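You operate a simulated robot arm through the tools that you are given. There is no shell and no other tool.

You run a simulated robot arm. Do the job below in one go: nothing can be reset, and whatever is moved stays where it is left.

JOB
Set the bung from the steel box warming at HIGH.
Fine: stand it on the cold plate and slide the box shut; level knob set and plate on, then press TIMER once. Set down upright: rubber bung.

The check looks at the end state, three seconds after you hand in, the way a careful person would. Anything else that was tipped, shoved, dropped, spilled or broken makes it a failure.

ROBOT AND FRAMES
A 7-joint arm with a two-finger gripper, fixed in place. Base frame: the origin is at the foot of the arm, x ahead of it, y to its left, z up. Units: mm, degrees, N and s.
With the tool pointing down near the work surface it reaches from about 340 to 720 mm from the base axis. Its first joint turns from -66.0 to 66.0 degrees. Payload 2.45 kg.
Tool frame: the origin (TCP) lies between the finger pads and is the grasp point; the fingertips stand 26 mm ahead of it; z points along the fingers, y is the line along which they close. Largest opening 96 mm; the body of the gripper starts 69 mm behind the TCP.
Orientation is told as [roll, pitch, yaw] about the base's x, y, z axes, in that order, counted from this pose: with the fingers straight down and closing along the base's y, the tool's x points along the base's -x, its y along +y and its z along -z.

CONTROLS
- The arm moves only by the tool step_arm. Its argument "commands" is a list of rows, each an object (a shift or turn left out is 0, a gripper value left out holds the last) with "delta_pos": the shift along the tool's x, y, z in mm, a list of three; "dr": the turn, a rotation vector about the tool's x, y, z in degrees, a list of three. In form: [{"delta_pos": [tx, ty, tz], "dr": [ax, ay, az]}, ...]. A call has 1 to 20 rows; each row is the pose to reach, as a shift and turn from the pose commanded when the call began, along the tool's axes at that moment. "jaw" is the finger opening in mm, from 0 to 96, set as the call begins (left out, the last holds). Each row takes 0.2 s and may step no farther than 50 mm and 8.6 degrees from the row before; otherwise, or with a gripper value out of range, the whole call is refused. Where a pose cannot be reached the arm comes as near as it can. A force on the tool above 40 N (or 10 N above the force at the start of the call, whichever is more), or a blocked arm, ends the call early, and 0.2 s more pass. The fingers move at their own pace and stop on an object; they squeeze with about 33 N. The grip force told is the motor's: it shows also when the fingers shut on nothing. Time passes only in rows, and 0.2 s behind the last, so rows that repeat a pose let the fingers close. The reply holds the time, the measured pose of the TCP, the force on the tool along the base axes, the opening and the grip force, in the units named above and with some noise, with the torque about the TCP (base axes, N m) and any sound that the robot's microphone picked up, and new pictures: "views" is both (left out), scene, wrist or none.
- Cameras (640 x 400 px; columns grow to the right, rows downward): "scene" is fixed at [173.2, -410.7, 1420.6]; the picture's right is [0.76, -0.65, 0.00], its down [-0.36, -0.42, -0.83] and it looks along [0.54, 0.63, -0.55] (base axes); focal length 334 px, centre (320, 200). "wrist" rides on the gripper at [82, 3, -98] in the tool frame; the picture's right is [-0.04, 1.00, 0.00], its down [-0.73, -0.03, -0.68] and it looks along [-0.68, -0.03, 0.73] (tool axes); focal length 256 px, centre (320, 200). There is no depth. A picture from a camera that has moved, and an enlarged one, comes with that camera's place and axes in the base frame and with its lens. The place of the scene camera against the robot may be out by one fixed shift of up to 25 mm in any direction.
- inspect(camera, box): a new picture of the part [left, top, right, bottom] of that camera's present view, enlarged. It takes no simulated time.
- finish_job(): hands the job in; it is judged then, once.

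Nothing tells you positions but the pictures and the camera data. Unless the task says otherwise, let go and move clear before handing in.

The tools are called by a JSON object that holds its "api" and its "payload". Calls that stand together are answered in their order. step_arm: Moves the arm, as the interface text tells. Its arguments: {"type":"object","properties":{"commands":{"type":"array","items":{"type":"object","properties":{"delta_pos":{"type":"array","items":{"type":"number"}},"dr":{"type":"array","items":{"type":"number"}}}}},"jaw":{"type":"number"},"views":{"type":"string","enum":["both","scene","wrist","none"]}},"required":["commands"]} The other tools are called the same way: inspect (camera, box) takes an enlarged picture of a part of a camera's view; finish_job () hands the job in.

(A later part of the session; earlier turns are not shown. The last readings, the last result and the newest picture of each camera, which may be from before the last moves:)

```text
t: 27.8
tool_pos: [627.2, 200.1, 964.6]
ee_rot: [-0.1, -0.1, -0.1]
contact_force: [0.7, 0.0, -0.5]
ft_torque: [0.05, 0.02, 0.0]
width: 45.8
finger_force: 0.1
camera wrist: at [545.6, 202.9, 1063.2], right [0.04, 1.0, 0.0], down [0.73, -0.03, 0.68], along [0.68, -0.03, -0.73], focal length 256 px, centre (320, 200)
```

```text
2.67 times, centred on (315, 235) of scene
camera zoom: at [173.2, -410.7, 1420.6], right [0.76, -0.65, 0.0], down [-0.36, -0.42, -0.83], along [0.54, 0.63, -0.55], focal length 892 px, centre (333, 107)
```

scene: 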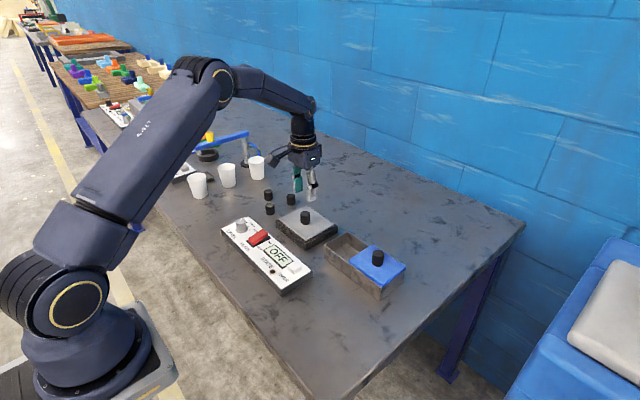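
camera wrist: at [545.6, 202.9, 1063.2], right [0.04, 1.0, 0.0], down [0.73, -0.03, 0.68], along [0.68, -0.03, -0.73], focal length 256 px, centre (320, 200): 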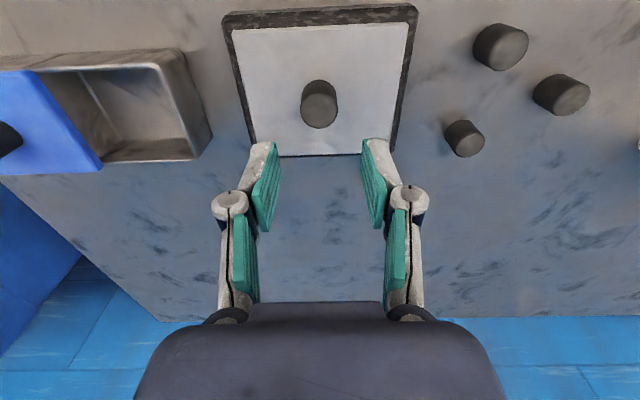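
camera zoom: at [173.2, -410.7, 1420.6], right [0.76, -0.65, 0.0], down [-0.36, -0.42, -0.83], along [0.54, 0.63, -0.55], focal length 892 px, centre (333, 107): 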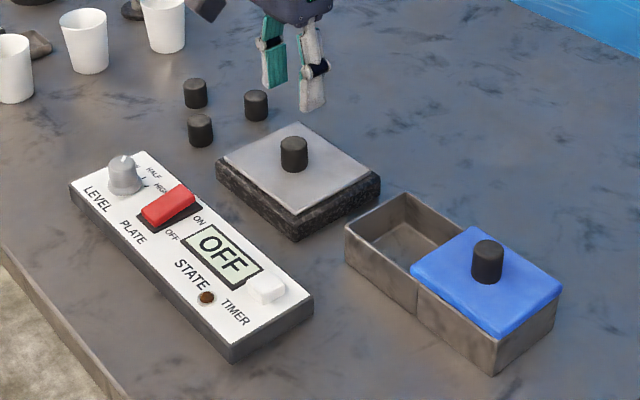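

The bung stands centred on the plate. Next I'll return to the lid knob, near (633, -57), to slide the box shut.

{"api": "step_arm", "payload": {"commands": [{"delta_pos": [-1, -45, 0]}, {"delta_pos": [-2, -92, 0]}, {"delta_pos": [-3, -139, 0]}, {"delta_pos": [-4, -186, 0]}, {"delta_pos": [-5, -230, 0]}, {"delta_pos": [-6, -256, 0]}, {"delta_pos": [-6, -256, 0]}, {"delta_pos": [-6, -256, 0]}], "jaw": 60, "views": "both"}}

{"api": "inspect", "payload": {"camera": "wrist", "box": [220, 20, 440, 180]}}

```text
t: 29.6
tool_pos: [636.0, -56.6, 963.6]
ee_rot: [-0.1, -0.1, 0.0]
contact_force: [-0.4, -0.6, 0.2]
ft_torque: [-0.02, 0.02, 0.01]
width: 59.9
finger_force: 0.1
camera wrist: at [553.7, -53.3, 1062.1], right [0.04, 1.0, 0.0], down [0.73, -0.03, 0.68], along [0.68, -0.03, -0.73], focal length 256 px, centre (320, 200)
```

scene: 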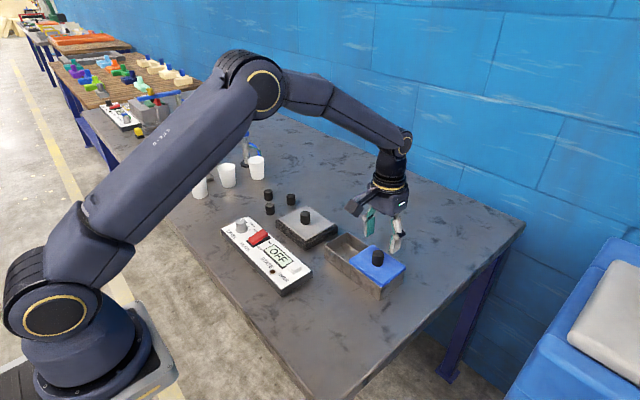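
wrist: 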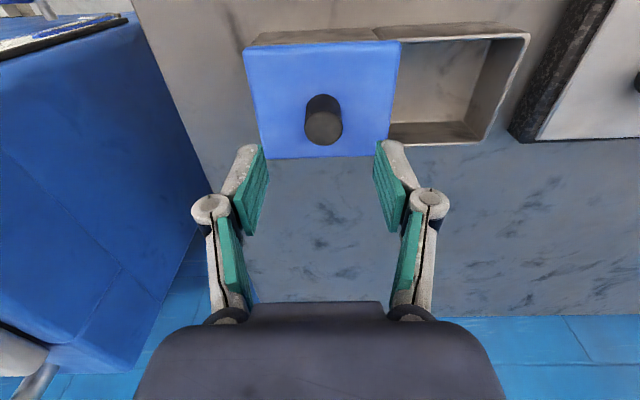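

```text
2.50 times, centred on (330, 100) of wrist
camera zoom: at [553.7, -53.3, 1062.1], right [0.04, 1.0, 0.0], down [0.73, -0.03, 0.68], along [0.68, -0.03, -0.73], focal length 640 px, centre (295, 450)
```

zoom: 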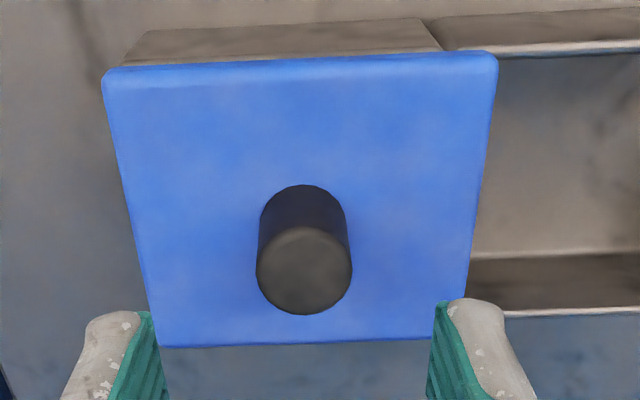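

The knob is at about (633.3, -54.6). I'll align to it, lower and grip.

{"api": "step_arm", "payload": {"commands": [{"delta_pos": [2.3, 2, 15]}, {"delta_pos": [2.3, 2, 35]}, {"delta_pos": [2.3, 2, 48]}, {"delta_pos": [2.3, 2, 53]}, {"delta_pos": [2.3, 2, 53]}], "views": "wrist"}}

{"api": "step_arm", "payload": {"commands": [{"delta_pos": [0, 0, 0]}, {"delta_pos": [0, 0, 0]}, {"delta_pos": [0, 0, 0]}, {"delta_pos": [0, 0, 0]}], "jaw": 15, "views": "wrist"}}

```text
t: 30.8
tool_pos: [631.2, -55.2, 912.6]
ee_rot: [-0.1, -0.1, -0.1]
contact_force: [-0.3, 0.7, -0.9]
ft_torque: [0.02, -0.01, -0.01]
width: 59.9
finger_force: 0.2
camera wrist: at [550.5, -51.4, 1010.3], right [0.04, 1.0, 0.0], down [0.73, -0.03, 0.68], along [0.68, -0.03, -0.73], focal length 256 px, centre (320, 200)
```

wrist: 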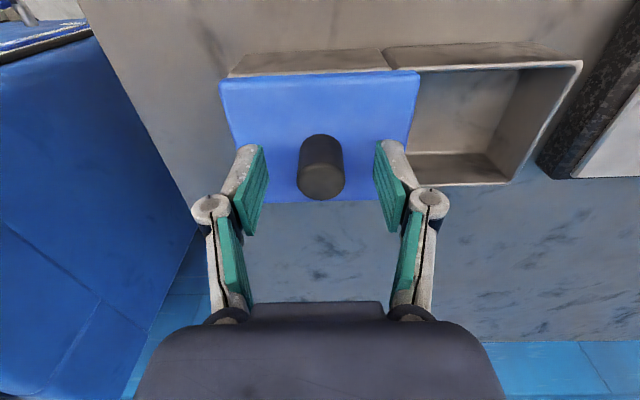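

```text
t: 31.8
tool_pos: [632.2, -55.1, 912.8]
ee_rot: [0.0, -0.1, 0.0]
contact_force: [0.2, 3.0, 0.1]
ft_torque: [0.1, 0.02, 0.0]
width: 25.5
finger_force: 44.2
camera wrist: at [550.6, -51.1, 1010.5], right [0.04, 1.0, 0.0], down [0.73, -0.03, 0.68], along [0.68, -0.03, -0.73], focal length 256 px, centre (320, 200)
```

wrist: 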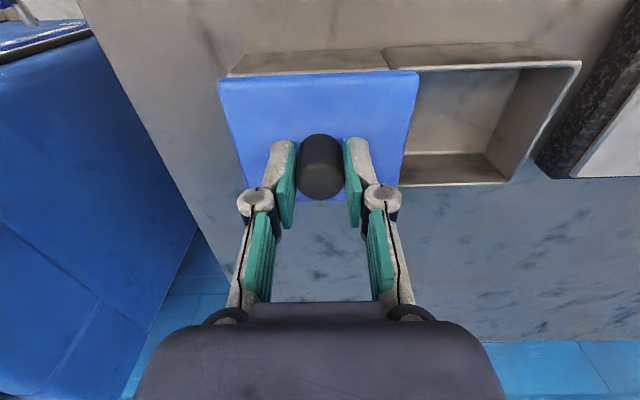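

Gripped. Sliding the lid back toward +y, stopping short of the end.

{"api": "step_arm", "payload": {"commands": [{"delta_pos": [0, 6, 0]}, {"delta_pos": [0, 13, 0]}, {"delta_pos": [0, 20, 0]}, {"delta_pos": [-0.2, 27, 0]}, {"delta_pos": [-0.3, 34, 0]}, {"delta_pos": [-0.4, 41, 0]}, {"delta_pos": [-0.5, 48, 0]}, {"delta_pos": [-0.6, 55, 0]}, {"delta_pos": [-0.7, 62, 0]}, {"delta_pos": [-0.8, 69, 0]}, {"delta_pos": [-0.8, 76, 0]}, {"delta_pos": [-0.8, 82, 0]}, {"delta_pos": [-0.8, 85, 0]}, {"delta_pos": [-0.8, 85, 0]}], "views": "both"}}

```text
t: 34.8
tool_pos: [631.9, 29.9, 912.5]
ee_rot: [-0.1, 0.0, 0.1]
contact_force: [0.1, 1.7, -8.1]
ft_torque: [0.02, 1.18, 0.01]
width: 25.5
finger_force: 45.1
camera wrist: at [550.7, 34.3, 1010.8], right [0.04, 1.0, 0.0], down [0.73, -0.03, 0.68], along [0.68, -0.03, -0.73], focal length 256 px, centre (320, 200)
```

scene: 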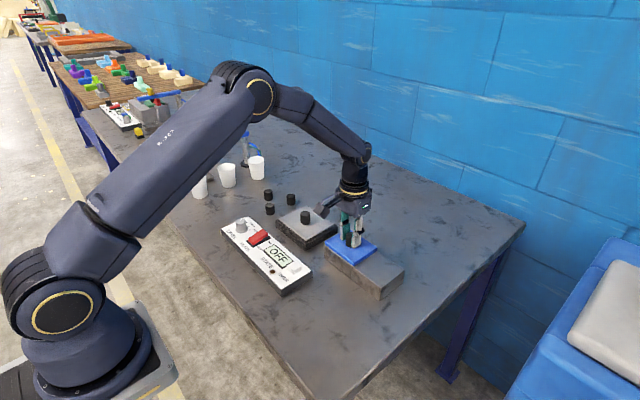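
wrist: 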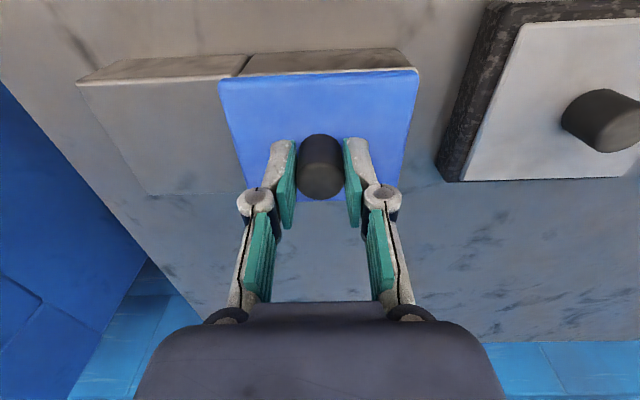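

About 5 mm left. I'll creep the last bit until the closed stop.

{"api": "step_arm", "payload": {"commands": [{"delta_pos": [0, 1.5, 0]}, {"delta_pos": [0, 3, 0]}, {"delta_pos": [0, 4, 0]}, {"delta_pos": [0, 5, 0]}, {"delta_pos": [0, 5, 0]}], "views": "wrist"}}

```text
t: 36.0
tool_pos: [632.2, 34.1, 912.5]
ee_rot: [-0.1, -0.1, -0.1]
contact_force: [-8.2, 1.1, 1.4]
ft_torque: [-0.04, 0.57, -0.02]
width: 25.6
finger_force: 44.9
camera wrist: at [550.5, 38.3, 1010.7], right [0.04, 1.0, 0.0], down [0.73, -0.03, 0.68], along [0.68, -0.03, -0.73], focal length 256 px, centre (320, 200)
```

wrist: 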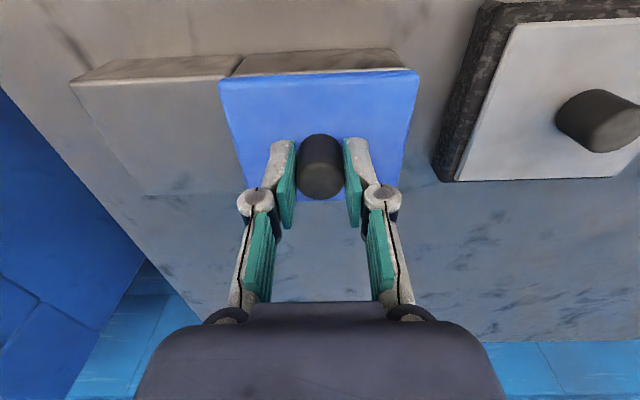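

{"api": "step_arm", "payload": {"commands": [{"delta_pos": [0, 1, 0]}, {"delta_pos": [0, 1, 0]}], "views": "none"}}

{"api": "step_arm", "payload": {"commands": [{"delta_pos": [0, 1, 0]}, {"delta_pos": [0, 1, 0]}], "views": "none"}}

{"api": "step_arm", "payload": {"commands": [{"delta_pos": [0, 1, 0]}, {"delta_pos": [0, 1, 0]}], "views": "wrist"}}

```text
t: 36.6
tool_pos: [632.3, 35.3, 912.9]
ee_rot: [-0.1, -0.2, -0.1]
contact_force: [-11.9, -0.6, 6.0]
ft_torque: [-0.08, 0.26, 0.01]
width: 25.1
finger_force: 44.6
```

```text
t: 37.2
tool_pos: [632.0, 35.1, 912.7]
ee_rot: [-0.2, -0.1, -0.1]
contact_force: [-12.6, -6.6, 8.3]
ft_torque: [-0.23, 0.52, -0.02]
width: 25.5
finger_force: 45.1
```

```text
t: 37.8
tool_pos: [632.6, 33.8, 912.5]
ee_rot: [-0.3, -0.1, -0.2]
contact_force: [-12.2, -15.3, 11.6]
ft_torque: [-0.38, 0.65, -0.09]
width: 25.5
finger_force: 45.5
camera wrist: at [550.5, 39.7, 1010.5], right [0.04, 1.0, 0.0], down [0.73, -0.03, 0.68], along [0.68, -0.03, -0.73], focal length 256 px, centre (320, 200)
```

wrist: 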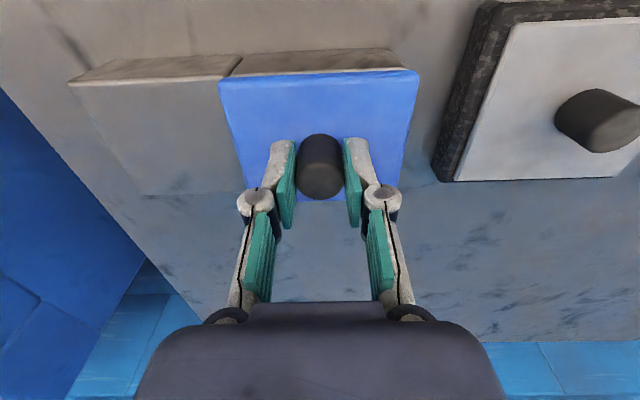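

The y-reaction has grown to -15 N, so the lid is against its closed stop. I'll release and rise.

{"api": "step_arm", "payload": {"commands": [{"delta_pos": [0, 0, 0]}, {"delta_pos": [0, 0, 0]}, {"delta_pos": [0, 0, 0]}], "jaw": 60, "views": "none"}}

{"api": "step_arm", "payload": {"commands": [{"delta_pos": [0, 0, -15]}, {"delta_pos": [0, 0, -40]}, {"delta_pos": [20, 0, -70]}, {"delta_pos": [60, 0, -80]}, {"delta_pos": [100, 10, -90]}, {"delta_pos": [140, 30, -100]}, {"delta_pos": [180, 50, -100]}, {"delta_pos": [200, 80, -100]}, {"delta_pos": [200, 120, -100]}, {"delta_pos": [200, 150, -100]}, {"delta_pos": [200, 150, -100]}], "views": "both"}}

{"api": "inspect", "payload": {"camera": "scene", "box": [210, 180, 420, 310]}}

```text
t: 38.6
tool_pos: [632.5, 37.7, 911.8]
ee_rot: [-0.1, -0.1, 0.0]
contact_force: [-0.4, 0.5, -0.2]
ft_torque: [0.0, -0.01, 0.0]
width: 59.8
finger_force: 0.0
```

```text
t: 41.0
tool_pos: [431.2, 187.8, 1012.7]
ee_rot: [-0.1, -0.1, -0.1]
contact_force: [0.3, -0.2, 0.1]
ft_torque: [0.03, 0.04, -0.01]
width: 60.2
finger_force: 0.1
camera wrist: at [349.7, 191.5, 1110.7], right [0.04, 1.0, 0.0], down [0.73, -0.03, 0.68], along [0.68, -0.03, -0.73], focal length 256 px, centre (320, 200)
```

scene: 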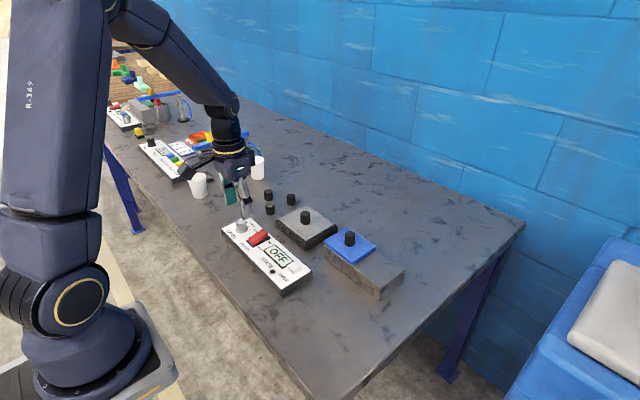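
wrist: 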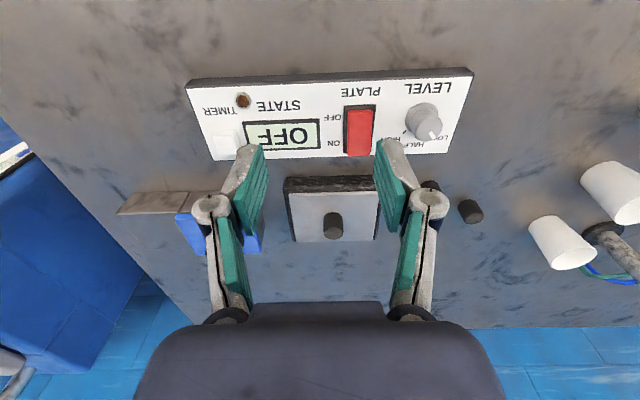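

```text
3.05 times, centred on (315, 245) of scene
camera zoom: at [173.2, -410.7, 1420.6], right [0.76, -0.65, 0.0], down [-0.36, -0.42, -0.83], along [0.54, 0.63, -0.55], focal length 1019 px, centre (335, 63)
```

zoom: 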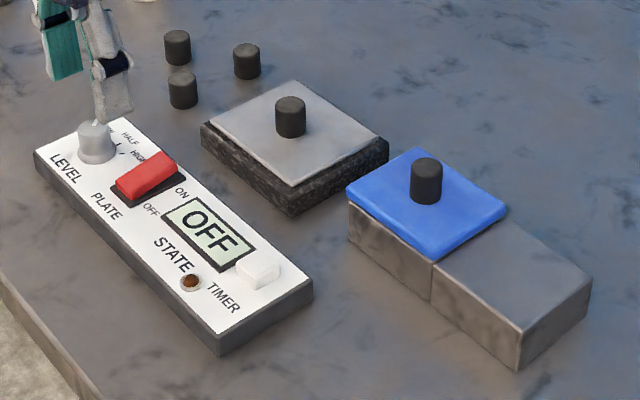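

The box is shut, exactly as it was at the start. Now for the panel: I'll look at the knob, switch and timer button closely.

{"api": "inspect", "payload": {"camera": "wrist", "box": [320, 60, 480, 170]}}

{"api": "inspect", "payload": {"camera": "wrist", "box": [170, 60, 330, 170]}}

{"api": "inspect", "payload": {"camera": "scene", "box": [215, 205, 285, 255]}}

```text
3.64 times, centred on (400, 115) of wrist
camera zoom: at [349.7, 191.5, 1110.7], right [0.04, 1.0, 0.0], down [0.73, -0.03, 0.68], along [0.68, -0.03, -0.73], focal length 931 px, centre (29, 509)
```

zoom: 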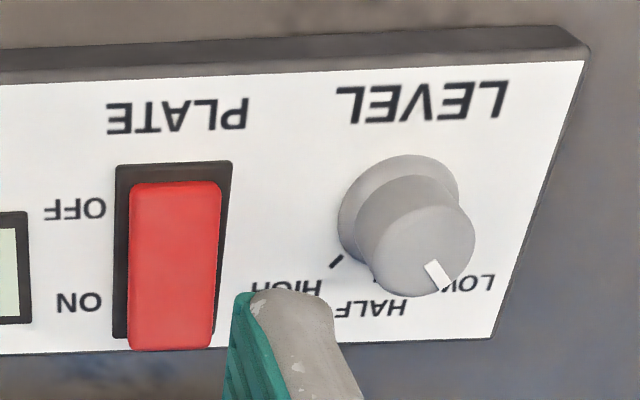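

```text
3.64 times, centred on (250, 115) of wrist
camera zoom: at [349.7, 191.5, 1110.7], right [0.04, 1.0, 0.0], down [0.73, -0.03, 0.68], along [0.68, -0.03, -0.73], focal length 931 px, centre (574, 509)
```

zoom: 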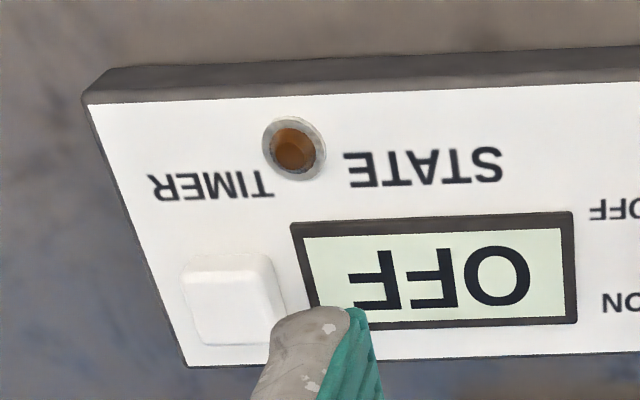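

```text
8.00 times, centred on (250, 230) of scene
camera zoom: at [173.2, -410.7, 1420.6], right [0.76, -0.65, 0.0], down [-0.36, -0.42, -0.83], along [0.54, 0.63, -0.55], focal length 2675 px, centre (880, -40)
```

zoom: 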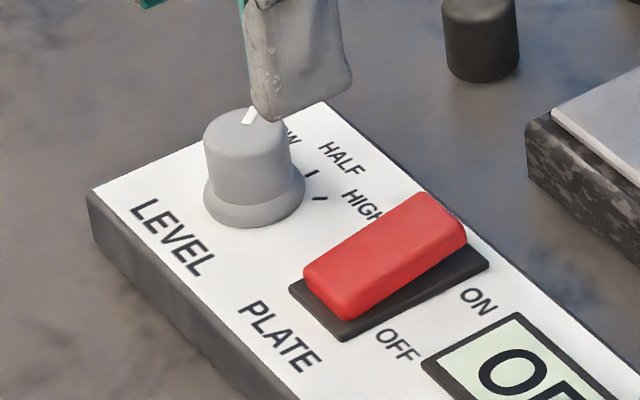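

The level knob points at LOW. HIGH is about 90° clockwise as seen from above, the PLATE rocker is on its OFF side with the ON end raised on the +x side, and TIMER is the white button. I'll move above the level knob at about (480, 298).

{"api": "step_arm", "payload": {"commands": [{"delta_pos": [-12, 28, 15]}, {"delta_pos": [-24, 55, 30]}, {"delta_pos": [-36, 82, 45]}, {"delta_pos": [-49, 110, 60]}, {"delta_pos": [-49, 110, 72]}, {"delta_pos": [-49, 110, 72]}], "views": "both"}}

{"api": "inspect", "payload": {"camera": "wrist", "box": [240, 20, 400, 140]}}

```text
t: 42.4
tool_pos: [482.8, 296.0, 940.6]
ee_rot: [-0.1, -0.1, -0.1]
contact_force: [0.5, 0.4, -0.6]
ft_torque: [0.0, 0.02, 0.04]
width: 60.0
finger_force: 0.0
camera wrist: at [400.8, 301.5, 1039.3], right [0.04, 1.0, 0.0], down [0.73, -0.03, 0.68], along [0.68, -0.03, -0.73], focal length 256 px, centre (320, 200)
```

scene: 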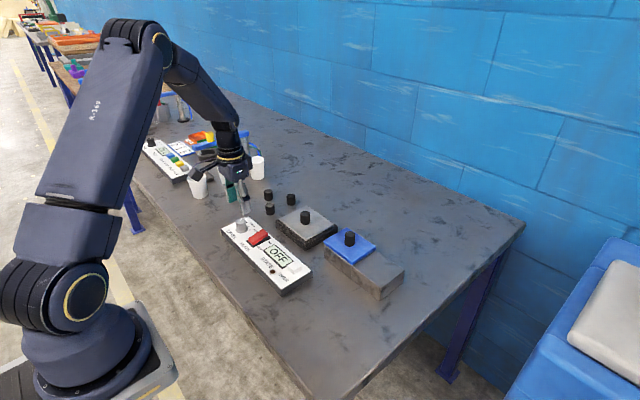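
wrist: 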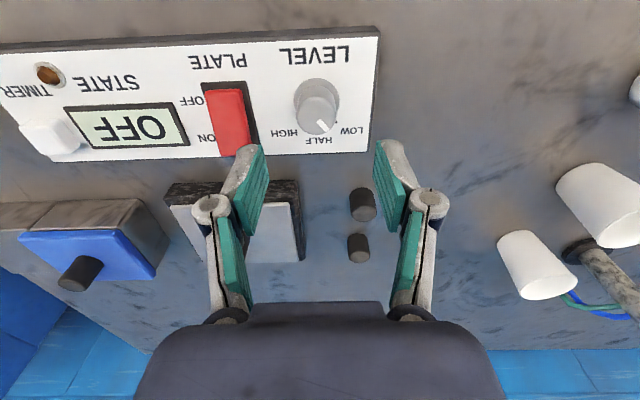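

```text
3.33 times, centred on (320, 80) of wrist
camera zoom: at [400.8, 301.5, 1039.3], right [0.04, 1.0, 0.0], down [0.73, -0.03, 0.68], along [0.68, -0.03, -0.73], focal length 853 px, centre (320, 600)
```

zoom: 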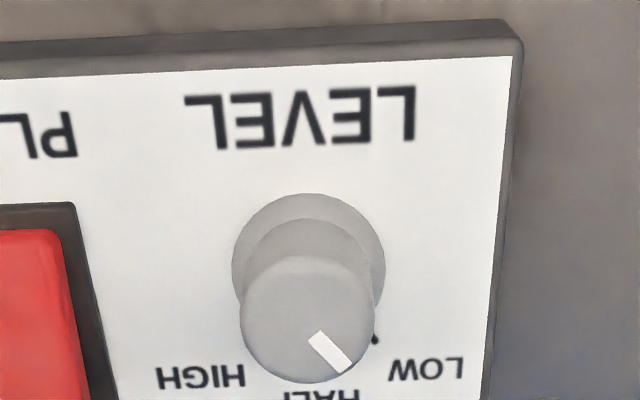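

The knob's top is at about (477, 295.4, 873.5) with a diameter of about 28 mm, and the panel face is near z≈846. I'll pre-rotate the gripper by -45° so the 90° turn stays symmetric, and centre over the knob.

{"api": "step_arm", "payload": {"commands": [{"delta_pos": [2, -0.5, 0], "dr": [0, 0, -7.5]}, {"delta_pos": [4, -1, 0], "dr": [0, 0, -15]}, {"delta_pos": [5.6, -1.6, 0], "dr": [0, 0, -22.5]}, {"delta_pos": [5.6, -1.6, 0], "dr": [0, 0, -30]}, {"delta_pos": [5.6, -1.6, 5], "dr": [0, 0, -37.5]}, {"delta_pos": [5.6, -1.6, 10], "dr": [0, 0, -45]}, {"delta_pos": [5.6, -1.6, 20], "dr": [0, 0, -45]}, {"delta_pos": [5.6, -1.6, 20], "dr": [0, 0, -45]}], "jaw": 50, "views": "both"}}

{"api": "inspect", "payload": {"camera": "wrist", "box": [220, 40, 420, 190]}}

{"api": "inspect", "payload": {"camera": "scene", "box": [180, 160, 300, 270]}}

```text
t: 44.2
tool_pos: [476.0, 296.5, 920.0]
ee_rot: [-0.2, 0.0, 45.0]
contact_force: [0.0, -0.4, -0.4]
ft_torque: [-0.02, 0.0, 0.0]
width: 50.0
finger_force: 0.1
camera wrist: at [415.5, 242.2, 1018.1], right [-0.68, 0.73, 0.0], down [0.54, 0.5, 0.68], along [0.5, 0.46, -0.73], focal length 256 px, centre (320, 200)
```

scene: 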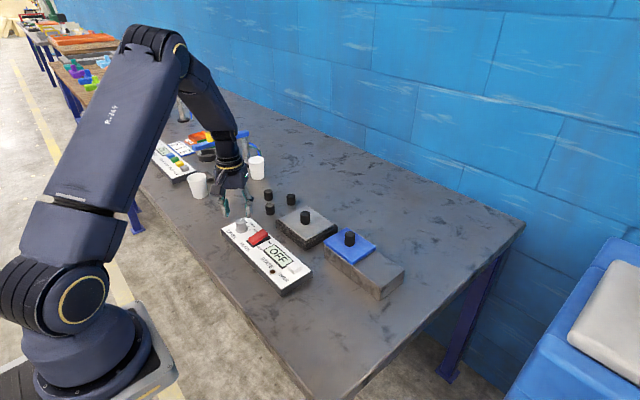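
wrist: 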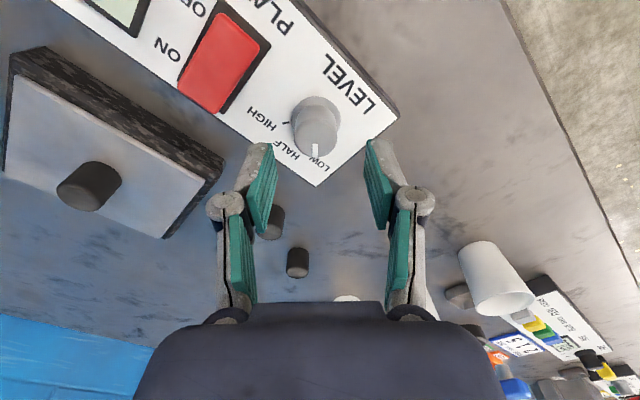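

```text
2.67 times, centred on (320, 115) of wrist
camera zoom: at [415.5, 242.2, 1018.1], right [-0.68, 0.73, 0.0], down [0.54, 0.5, 0.68], along [0.5, 0.46, -0.73], focal length 683 px, centre (320, 427)
```

zoom: 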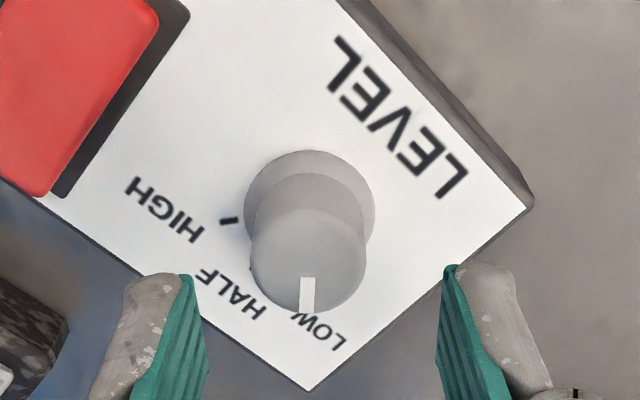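

```text
3.64 times, centred on (240, 215) of scene
camera zoom: at [173.2, -410.7, 1420.6], right [0.76, -0.65, 0.0], down [-0.36, -0.42, -0.83], along [0.54, 0.63, -0.55], focal length 1216 px, centre (611, 146)
```

zoom: 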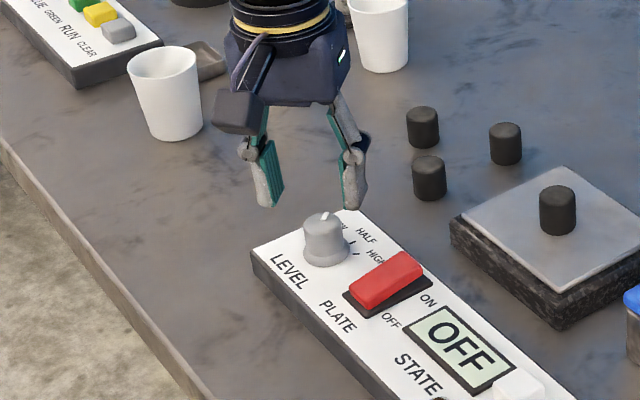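

Now aligned to the pointer direction (LOW). The knob is about 2 mm off along the closing axis, so I'll correct that, descend and grip.

{"api": "step_arm", "payload": {"commands": [{"delta_pos": [1, -2.3, 8]}, {"delta_pos": [1, -2.3, 20]}, {"delta_pos": [1, -2.3, 30]}, {"delta_pos": [1, -2.3, 38]}, {"delta_pos": [1, -2.3, 38]}], "views": "both"}}

{"api": "inspect", "payload": {"camera": "wrist", "box": [220, 80, 420, 230]}}

{"api": "inspect", "payload": {"camera": "scene", "box": [200, 180, 290, 260]}}

```text
t: 45.4
tool_pos: [478.1, 293.2, 881.7]
ee_rot: [-0.1, 0.0, 44.9]
contact_force: [-0.1, -0.4, -0.8]
ft_torque: [0.03, 0.02, 0.01]
width: 49.8
finger_force: 0.2
camera wrist: at [417.7, 238.9, 980.1], right [-0.68, 0.74, 0.0], down [0.54, 0.5, 0.68], along [0.5, 0.46, -0.73], focal length 256 px, centre (320, 200)
```

scene: 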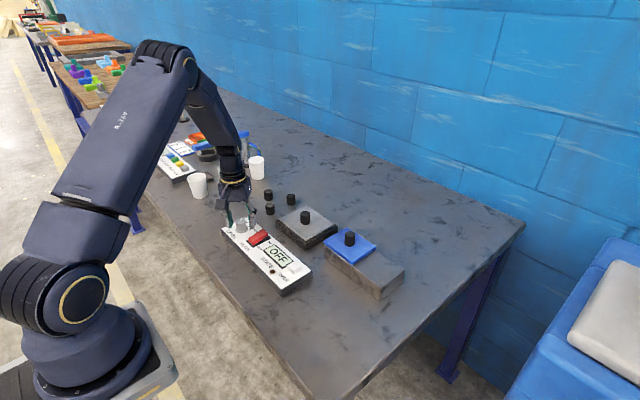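
wrist: 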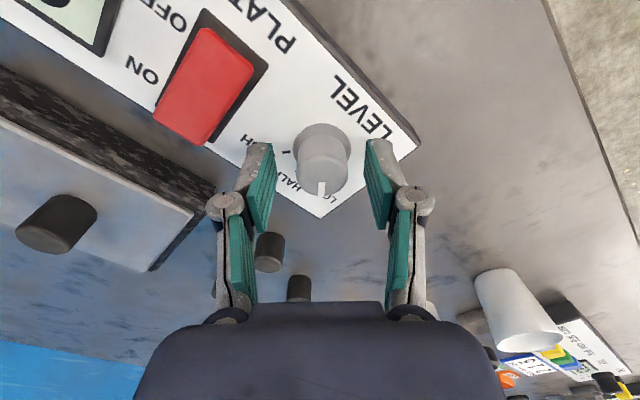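

```text
2.67 times, centred on (320, 155) of wrist
camera zoom: at [417.7, 238.9, 980.1], right [-0.68, 0.74, 0.0], down [0.54, 0.5, 0.68], along [0.5, 0.46, -0.73], focal length 683 px, centre (320, 320)
```

zoom: 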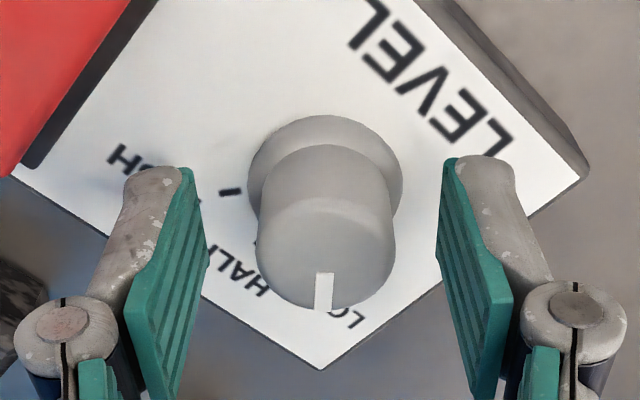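

```text
5.00 times, centred on (245, 220) of scene
camera zoom: at [173.2, -410.7, 1420.6], right [0.76, -0.65, 0.0], down [-0.36, -0.42, -0.83], along [0.54, 0.63, -0.55], focal length 1672 px, centre (695, 100)
```

zoom: 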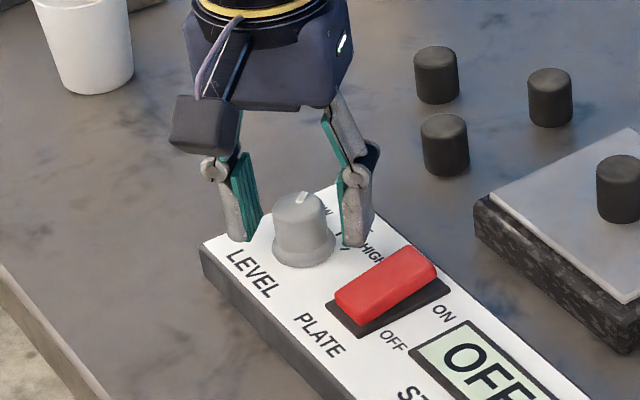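

Nearly centred. A small trim of about 1.5 mm, then close on the knob.

{"api": "step_arm", "payload": {"commands": [{"delta_pos": [1.5, 0.8, 0]}, {"delta_pos": [1.5, 0.8, 0]}], "views": "none"}}

{"api": "step_arm", "payload": {"commands": [{"delta_pos": [0, 0, 0]}, {"delta_pos": [0, 0, 0]}, {"delta_pos": [0, 0, 0]}, {"delta_pos": [0, 0, 0]}], "jaw": 15, "views": "wrist"}}

{"api": "inspect", "payload": {"camera": "wrist", "box": [220, 80, 420, 230]}}

```text
t: 46.0
tool_pos: [476.4, 292.1, 882.5]
ee_rot: [-0.1, -0.1, 44.8]
contact_force: [1.1, 0.0, 0.0]
ft_torque: [0.03, -0.01, -0.04]
width: 50.0
finger_force: 0.0
```

```text
t: 47.0
tool_pos: [475.9, 292.4, 881.7]
ee_rot: [-0.1, 0.1, 44.9]
contact_force: [-1.7, 0.9, 0.9]
ft_torque: [0.01, 0.03, -0.01]
width: 27.6
finger_force: 44.9
camera wrist: at [415.6, 238.3, 980.1], right [-0.68, 0.74, 0.0], down [0.54, 0.5, 0.68], along [0.5, 0.46, -0.73], focal length 256 px, centre (320, 200)
```

wrist: 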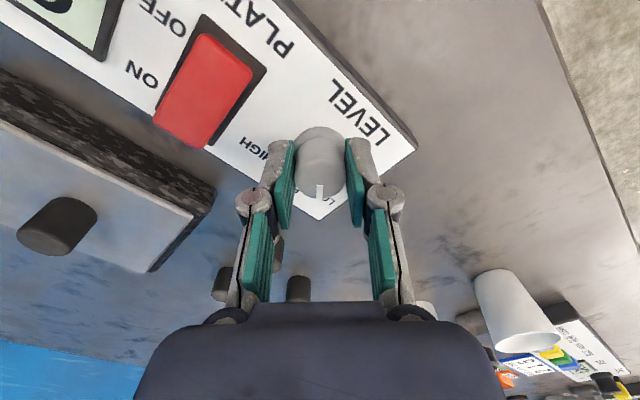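

```text
2.67 times, centred on (320, 155) of wrist
camera zoom: at [415.6, 238.3, 980.1], right [-0.68, 0.74, 0.0], down [0.54, 0.5, 0.68], along [0.5, 0.46, -0.73], focal length 683 px, centre (320, 320)
```

zoom: 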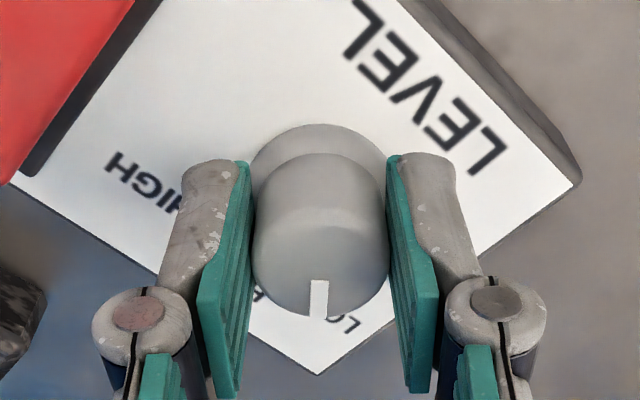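

Gripped at 27.6 mm. I'll turn clockwise (positive about the tool z) for the first half and check that the pointer follows.

{"api": "step_arm", "payload": {"commands": [{"dr": [0, 0, 6]}, {"dr": [0, 0, 12]}, {"dr": [0, 0, 18]}, {"dr": [0, 0, 24]}, {"dr": [0, 0, 30]}, {"dr": [0, 0, 36]}, {"dr": [0, 0, 42]}, {"dr": [0, 0, 42]}], "views": "wrist"}}

{"api": "inspect", "payload": {"camera": "wrist", "box": [220, 80, 420, 230]}}

{"api": "inspect", "payload": {"camera": "scene", "box": [200, 180, 290, 260]}}

```text
t: 48.8
tool_pos: [474.0, 294.9, 883.0]
ee_rot: [0.1, -0.2, 2.9]
contact_force: [-0.2, 20.1, -10.9]
ft_torque: [0.6, 0.15, 0.09]
width: 27.5
finger_force: 44.6
camera wrist: at [393.0, 294.2, 979.9], right [-0.01, 1.0, 0.0], down [0.73, 0.01, 0.68], along [0.68, 0.01, -0.73], focal length 256 px, centre (320, 200)
```

wrist: 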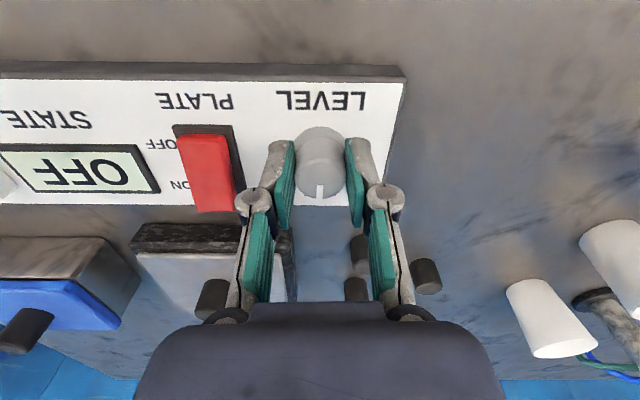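

```text
2.67 times, centred on (320, 155) of wrist
camera zoom: at [393.0, 294.2, 979.9], right [-0.01, 1.0, 0.0], down [0.73, 0.01, 0.68], along [0.68, 0.01, -0.73], focal length 683 px, centre (320, 320)
```

zoom: 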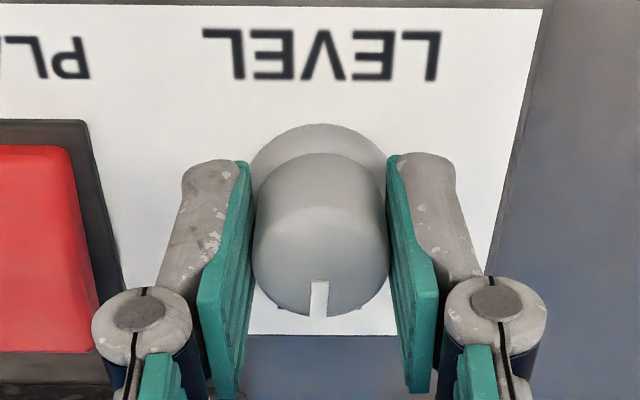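

```text
5.00 times, centred on (245, 220) of scene
camera zoom: at [173.3, -410.1, 1420.7], right [0.76, -0.65, 0.0], down [-0.36, -0.42, -0.83], along [0.54, 0.63, -0.56], focal length 1672 px, centre (695, 100)
```

zoom: 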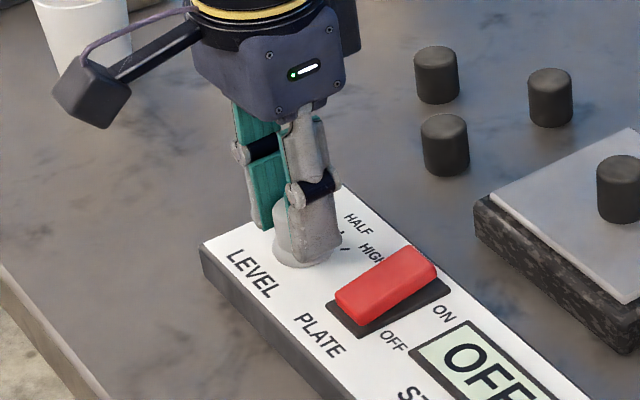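

The pointer follows the grip and is now at HALF, but there's a 20 N side load because my axis is about 2 mm off. I'll open, recentre and regrip before finishing the turn.

{"api": "step_arm", "payload": {"commands": [{"delta_pos": [0, 0, 0]}, {"delta_pos": [0, 0, 0]}, {"delta_pos": [0, 0, 0]}], "jaw": 44, "views": "wrist"}}

{"api": "inspect", "payload": {"camera": "wrist", "box": [220, 80, 420, 230]}}

```text
t: 49.6
tool_pos: [476.0, 292.8, 882.9]
ee_rot: [-0.1, -0.1, 2.9]
contact_force: [0.6, -0.6, -0.1]
ft_torque: [0.03, -0.01, 0.0]
width: 44.0
finger_force: 0.1
camera wrist: at [393.3, 292.2, 979.9], right [-0.01, 1.0, 0.0], down [0.73, 0.01, 0.68], along [0.68, 0.01, -0.73], focal length 256 px, centre (320, 200)
```

wrist: 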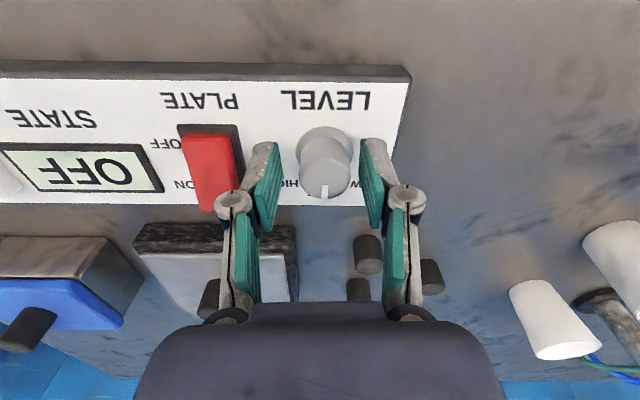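

```text
2.67 times, centred on (320, 155) of wrist
camera zoom: at [393.3, 292.2, 979.9], right [-0.01, 1.0, 0.0], down [0.73, 0.01, 0.68], along [0.68, 0.01, -0.73], focal length 683 px, centre (320, 320)
```

zoom: 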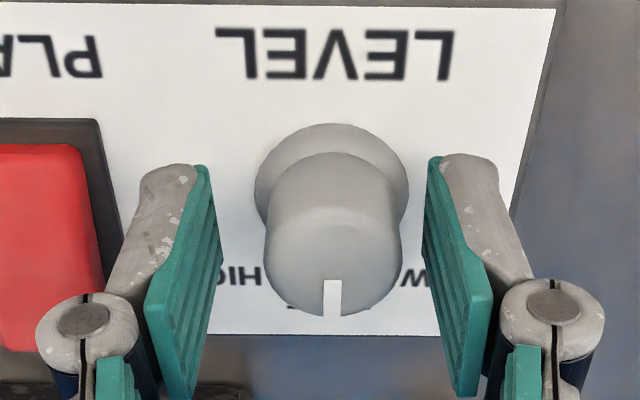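

The knob axis is at about (477.5, 295). I'll shift to it and regrip.

{"api": "step_arm", "payload": {"commands": [{"delta_pos": [-1.8, 2.2, 0]}, {"delta_pos": [-1.8, 2.2, 0]}], "views": "none"}}

{"api": "step_arm", "payload": {"commands": [{"delta_pos": [0, 0, 0]}, {"delta_pos": [0, 0, 0]}, {"delta_pos": [0, 0, 0]}, {"delta_pos": [0, 0, 0]}], "jaw": 15, "views": "none"}}

{"api": "step_arm", "payload": {"commands": [{"dr": [0, 0, 6]}, {"dr": [0, 0, 12]}, {"dr": [0, 0, 18]}, {"dr": [0, 0, 24]}, {"dr": [0, 0, 30]}, {"dr": [0, 0, 36]}, {"dr": [0, 0, 42]}, {"dr": [0, 0, 42]}], "views": "wrist"}}

{"api": "inspect", "payload": {"camera": "wrist", "box": [220, 80, 420, 230]}}

{"api": "inspect", "payload": {"camera": "scene", "box": [200, 180, 290, 260]}}

```text
t: 50.2
tool_pos: [477.0, 295.1, 882.2]
ee_rot: [-0.1, -0.1, 2.9]
contact_force: [0.1, 0.6, -0.1]
ft_torque: [-0.04, 0.0, 0.0]
width: 44.0
finger_force: 0.0
```

```text
t: 51.2
tool_pos: [476.8, 295.7, 881.6]
ee_rot: [-0.1, -0.1, 3.0]
contact_force: [1.0, 0.0, -0.3]
ft_torque: [-0.03, 0.02, -0.01]
width: 27.4
finger_force: 44.8
```

```text
t: 53.0
tool_pos: [477.5, 296.5, 882.6]
ee_rot: [-0.1, -0.2, -39.1]
contact_force: [-4.2, 1.1, 4.3]
ft_torque: [0.19, 0.28, 0.02]
width: 27.3
finger_force: 44.9
camera wrist: at [415.9, 350.3, 980.0], right [0.66, 0.75, 0.0], down [0.55, -0.48, 0.68], along [0.51, -0.45, -0.73], focal length 256 px, centre (320, 200)
```

wrist: 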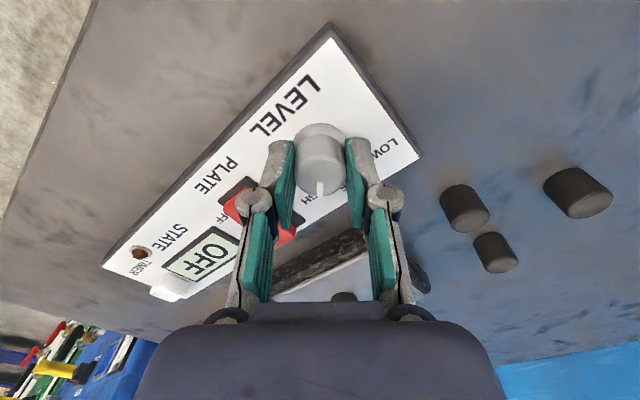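

```text
2.67 times, centred on (320, 155) of wrist
camera zoom: at [415.9, 350.3, 980.0], right [0.66, 0.75, 0.0], down [0.55, -0.48, 0.68], along [0.51, -0.45, -0.73], focal length 683 px, centre (320, 320)
```

zoom: 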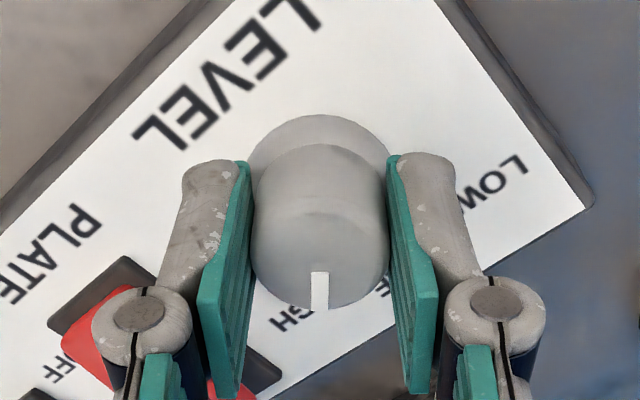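

```text
5.00 times, centred on (245, 220) of scene
camera zoom: at [173.0, -410.7, 1420.6], right [0.76, -0.65, 0.0], down [-0.36, -0.42, -0.83], along [0.54, 0.63, -0.55], focal length 1672 px, centre (695, 100)
```

zoom: 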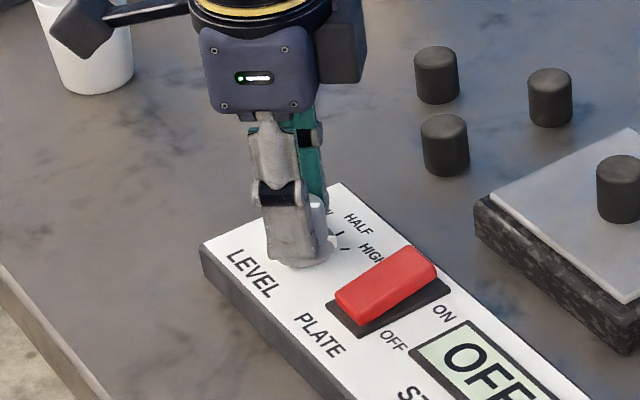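

The side load is now small and the pointer is close to the HIGH direction. I'll turn 3° more, then release and look.

{"api": "step_arm", "payload": {"commands": [{"dr": [0, 0, 1.5]}, {"dr": [0, 0, 3]}, {"dr": [0, 0, 3]}, {"dr": [0, 0, 3]}], "views": "none"}}

{"api": "step_arm", "payload": {"commands": [{"delta_pos": [0, 0, 0]}, {"delta_pos": [0, 0, 0]}, {"delta_pos": [0, 0, 0]}], "jaw": 60, "views": "wrist"}}

{"api": "inspect", "payload": {"camera": "wrist", "box": [220, 80, 420, 230]}}

```text
t: 54.0
tool_pos: [476.6, 295.5, 880.1]
ee_rot: [0.0, -0.1, -42.1]
contact_force: [-5.2, 1.4, 7.1]
ft_torque: [-0.23, -0.11, 0.33]
width: 27.6
finger_force: 45.2
```

```text
t: 54.8
tool_pos: [477.7, 294.8, 881.3]
ee_rot: [0.0, -0.1, -42.0]
contact_force: [-0.5, -0.6, -0.5]
ft_torque: [-0.02, -0.02, -0.01]
width: 60.1
finger_force: 0.0
camera wrist: at [419.0, 353.0, 979.6], right [0.7, 0.71, 0.0], down [0.52, -0.51, 0.68], along [0.49, -0.48, -0.73], focal length 256 px, centre (320, 200)
```

wrist: 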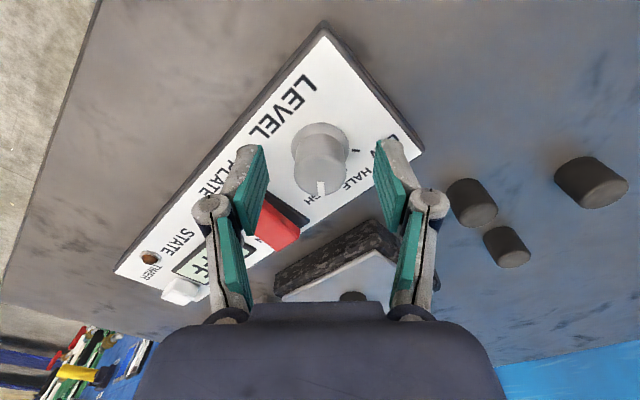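

```text
2.67 times, centred on (320, 155) of wrist
camera zoom: at [419.0, 353.0, 979.6], right [0.7, 0.71, 0.0], down [0.52, -0.51, 0.68], along [0.49, -0.48, -0.73], focal length 683 px, centre (320, 320)
```

zoom: 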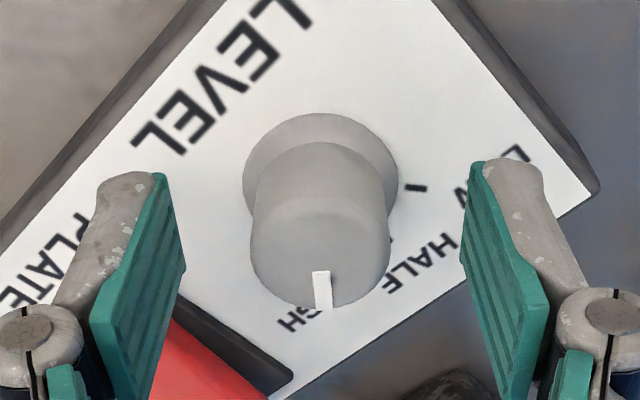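

{"api": "inspect", "payload": {"camera": "wrist", "box": [280, 115, 370, 215]}}

{"api": "inspect", "payload": {"camera": "scene", "box": [215, 195, 275, 245]}}

```text
4.00 times, centred on (325, 165) of wrist
camera zoom: at [419.0, 353.0, 979.6], right [0.7, 0.71, 0.0], down [0.52, -0.51, 0.68], along [0.49, -0.48, -0.73], focal length 1024 px, centre (300, 340)
```

zoom: 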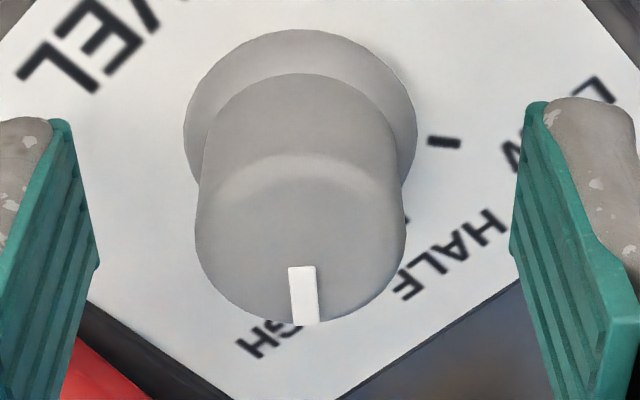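

```text
8.00 times, centred on (245, 220) of scene
camera zoom: at [173.2, -410.7, 1420.6], right [0.76, -0.65, 0.0], down [-0.36, -0.42, -0.83], along [0.54, 0.63, -0.55], focal length 2675 px, centre (920, 40)
```

zoom: 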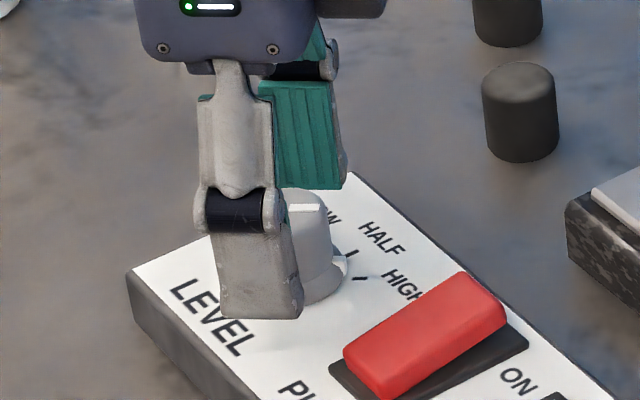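

The knob felt like it met its end position. I'll rise, turn back to yaw 0 and check the pointer against the HIGH mark from a clear view.

{"api": "step_arm", "payload": {"commands": [{"delta_pos": [0, 0, -15]}, {"delta_pos": [0, 0, -40]}, {"delta_pos": [0, 0, -60], "dr": [0, 0, -7]}, {"delta_pos": [0, 0, -60], "dr": [0, 0, -14]}, {"delta_pos": [0, 0, -60], "dr": [0, 0, -21]}, {"delta_pos": [0, 0, -60], "dr": [0, 0, -28]}, {"delta_pos": [0, 0, -60], "dr": [0, 0, -35]}, {"delta_pos": [0, 0, -60], "dr": [0, 0, -42]}, {"delta_pos": [0, 0, -60], "dr": [0, 0, -42]}], "views": "none"}}

{"api": "step_arm", "payload": {"commands": [{"delta_pos": [20, -30, 0]}, {"delta_pos": [30, -70, 0]}, {"delta_pos": [30, -70, 0]}], "views": "both"}}

{"api": "inspect", "payload": {"camera": "wrist", "box": [300, 60, 460, 180]}}

{"api": "inspect", "payload": {"camera": "scene", "box": [215, 200, 285, 255]}}

```text
t: 56.8
tool_pos: [477.9, 295.3, 943.5]
ee_rot: [-0.1, -0.1, 0.0]
contact_force: [0.7, 0.5, 0.5]
ft_torque: [0.0, -0.01, -0.03]
width: 59.9
finger_force: 0.2
```

```text
t: 57.6
tool_pos: [446.5, 225.6, 941.1]
ee_rot: [-0.1, -0.2, -0.1]
contact_force: [0.0, 0.7, -0.6]
ft_torque: [0.02, 0.0, -0.02]
width: 60.1
finger_force: 0.0
camera wrist: at [365.1, 230.0, 1039.0], right [0.04, 1.0, 0.0], down [0.73, -0.03, 0.68], along [0.68, -0.03, -0.73], focal length 256 px, centre (320, 200)
```

scene: 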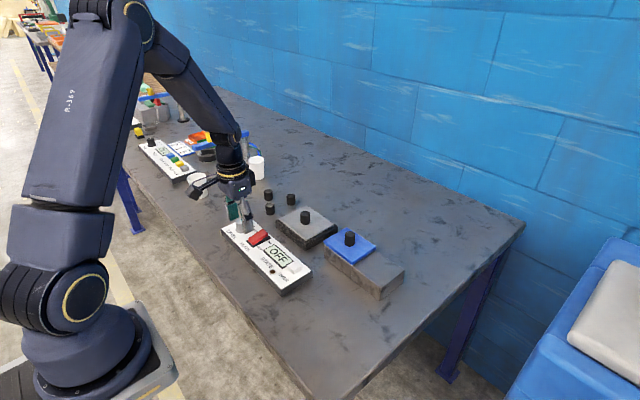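
wrist: 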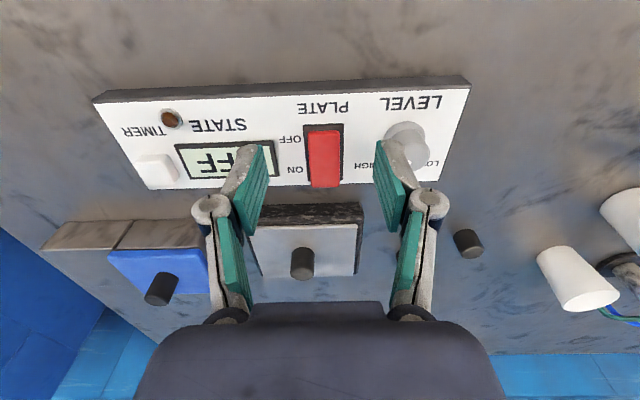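

```text
3.33 times, centred on (380, 120) of wrist
camera zoom: at [365.1, 230.0, 1039.0], right [0.04, 1.0, 0.0], down [0.73, -0.03, 0.68], along [0.68, -0.03, -0.73], focal length 853 px, centre (120, 467)
```

zoom: 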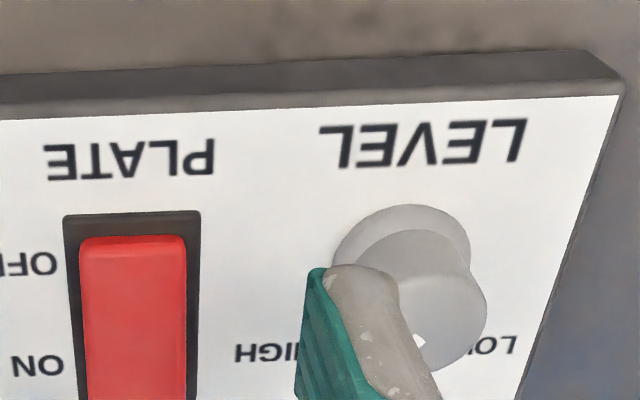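

```text
7.27 times, centred on (250, 228) of scene
camera zoom: at [173.2, -410.7, 1420.6], right [0.76, -0.65, 0.0], down [-0.36, -0.42, -0.83], along [0.54, 0.63, -0.55], focal length 2432 px, centre (829, 0)
```

zoom: 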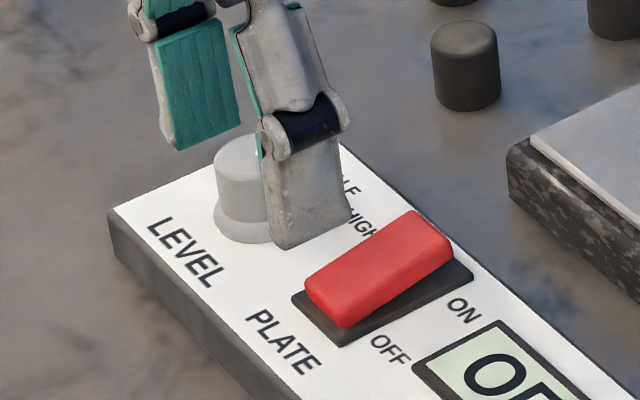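

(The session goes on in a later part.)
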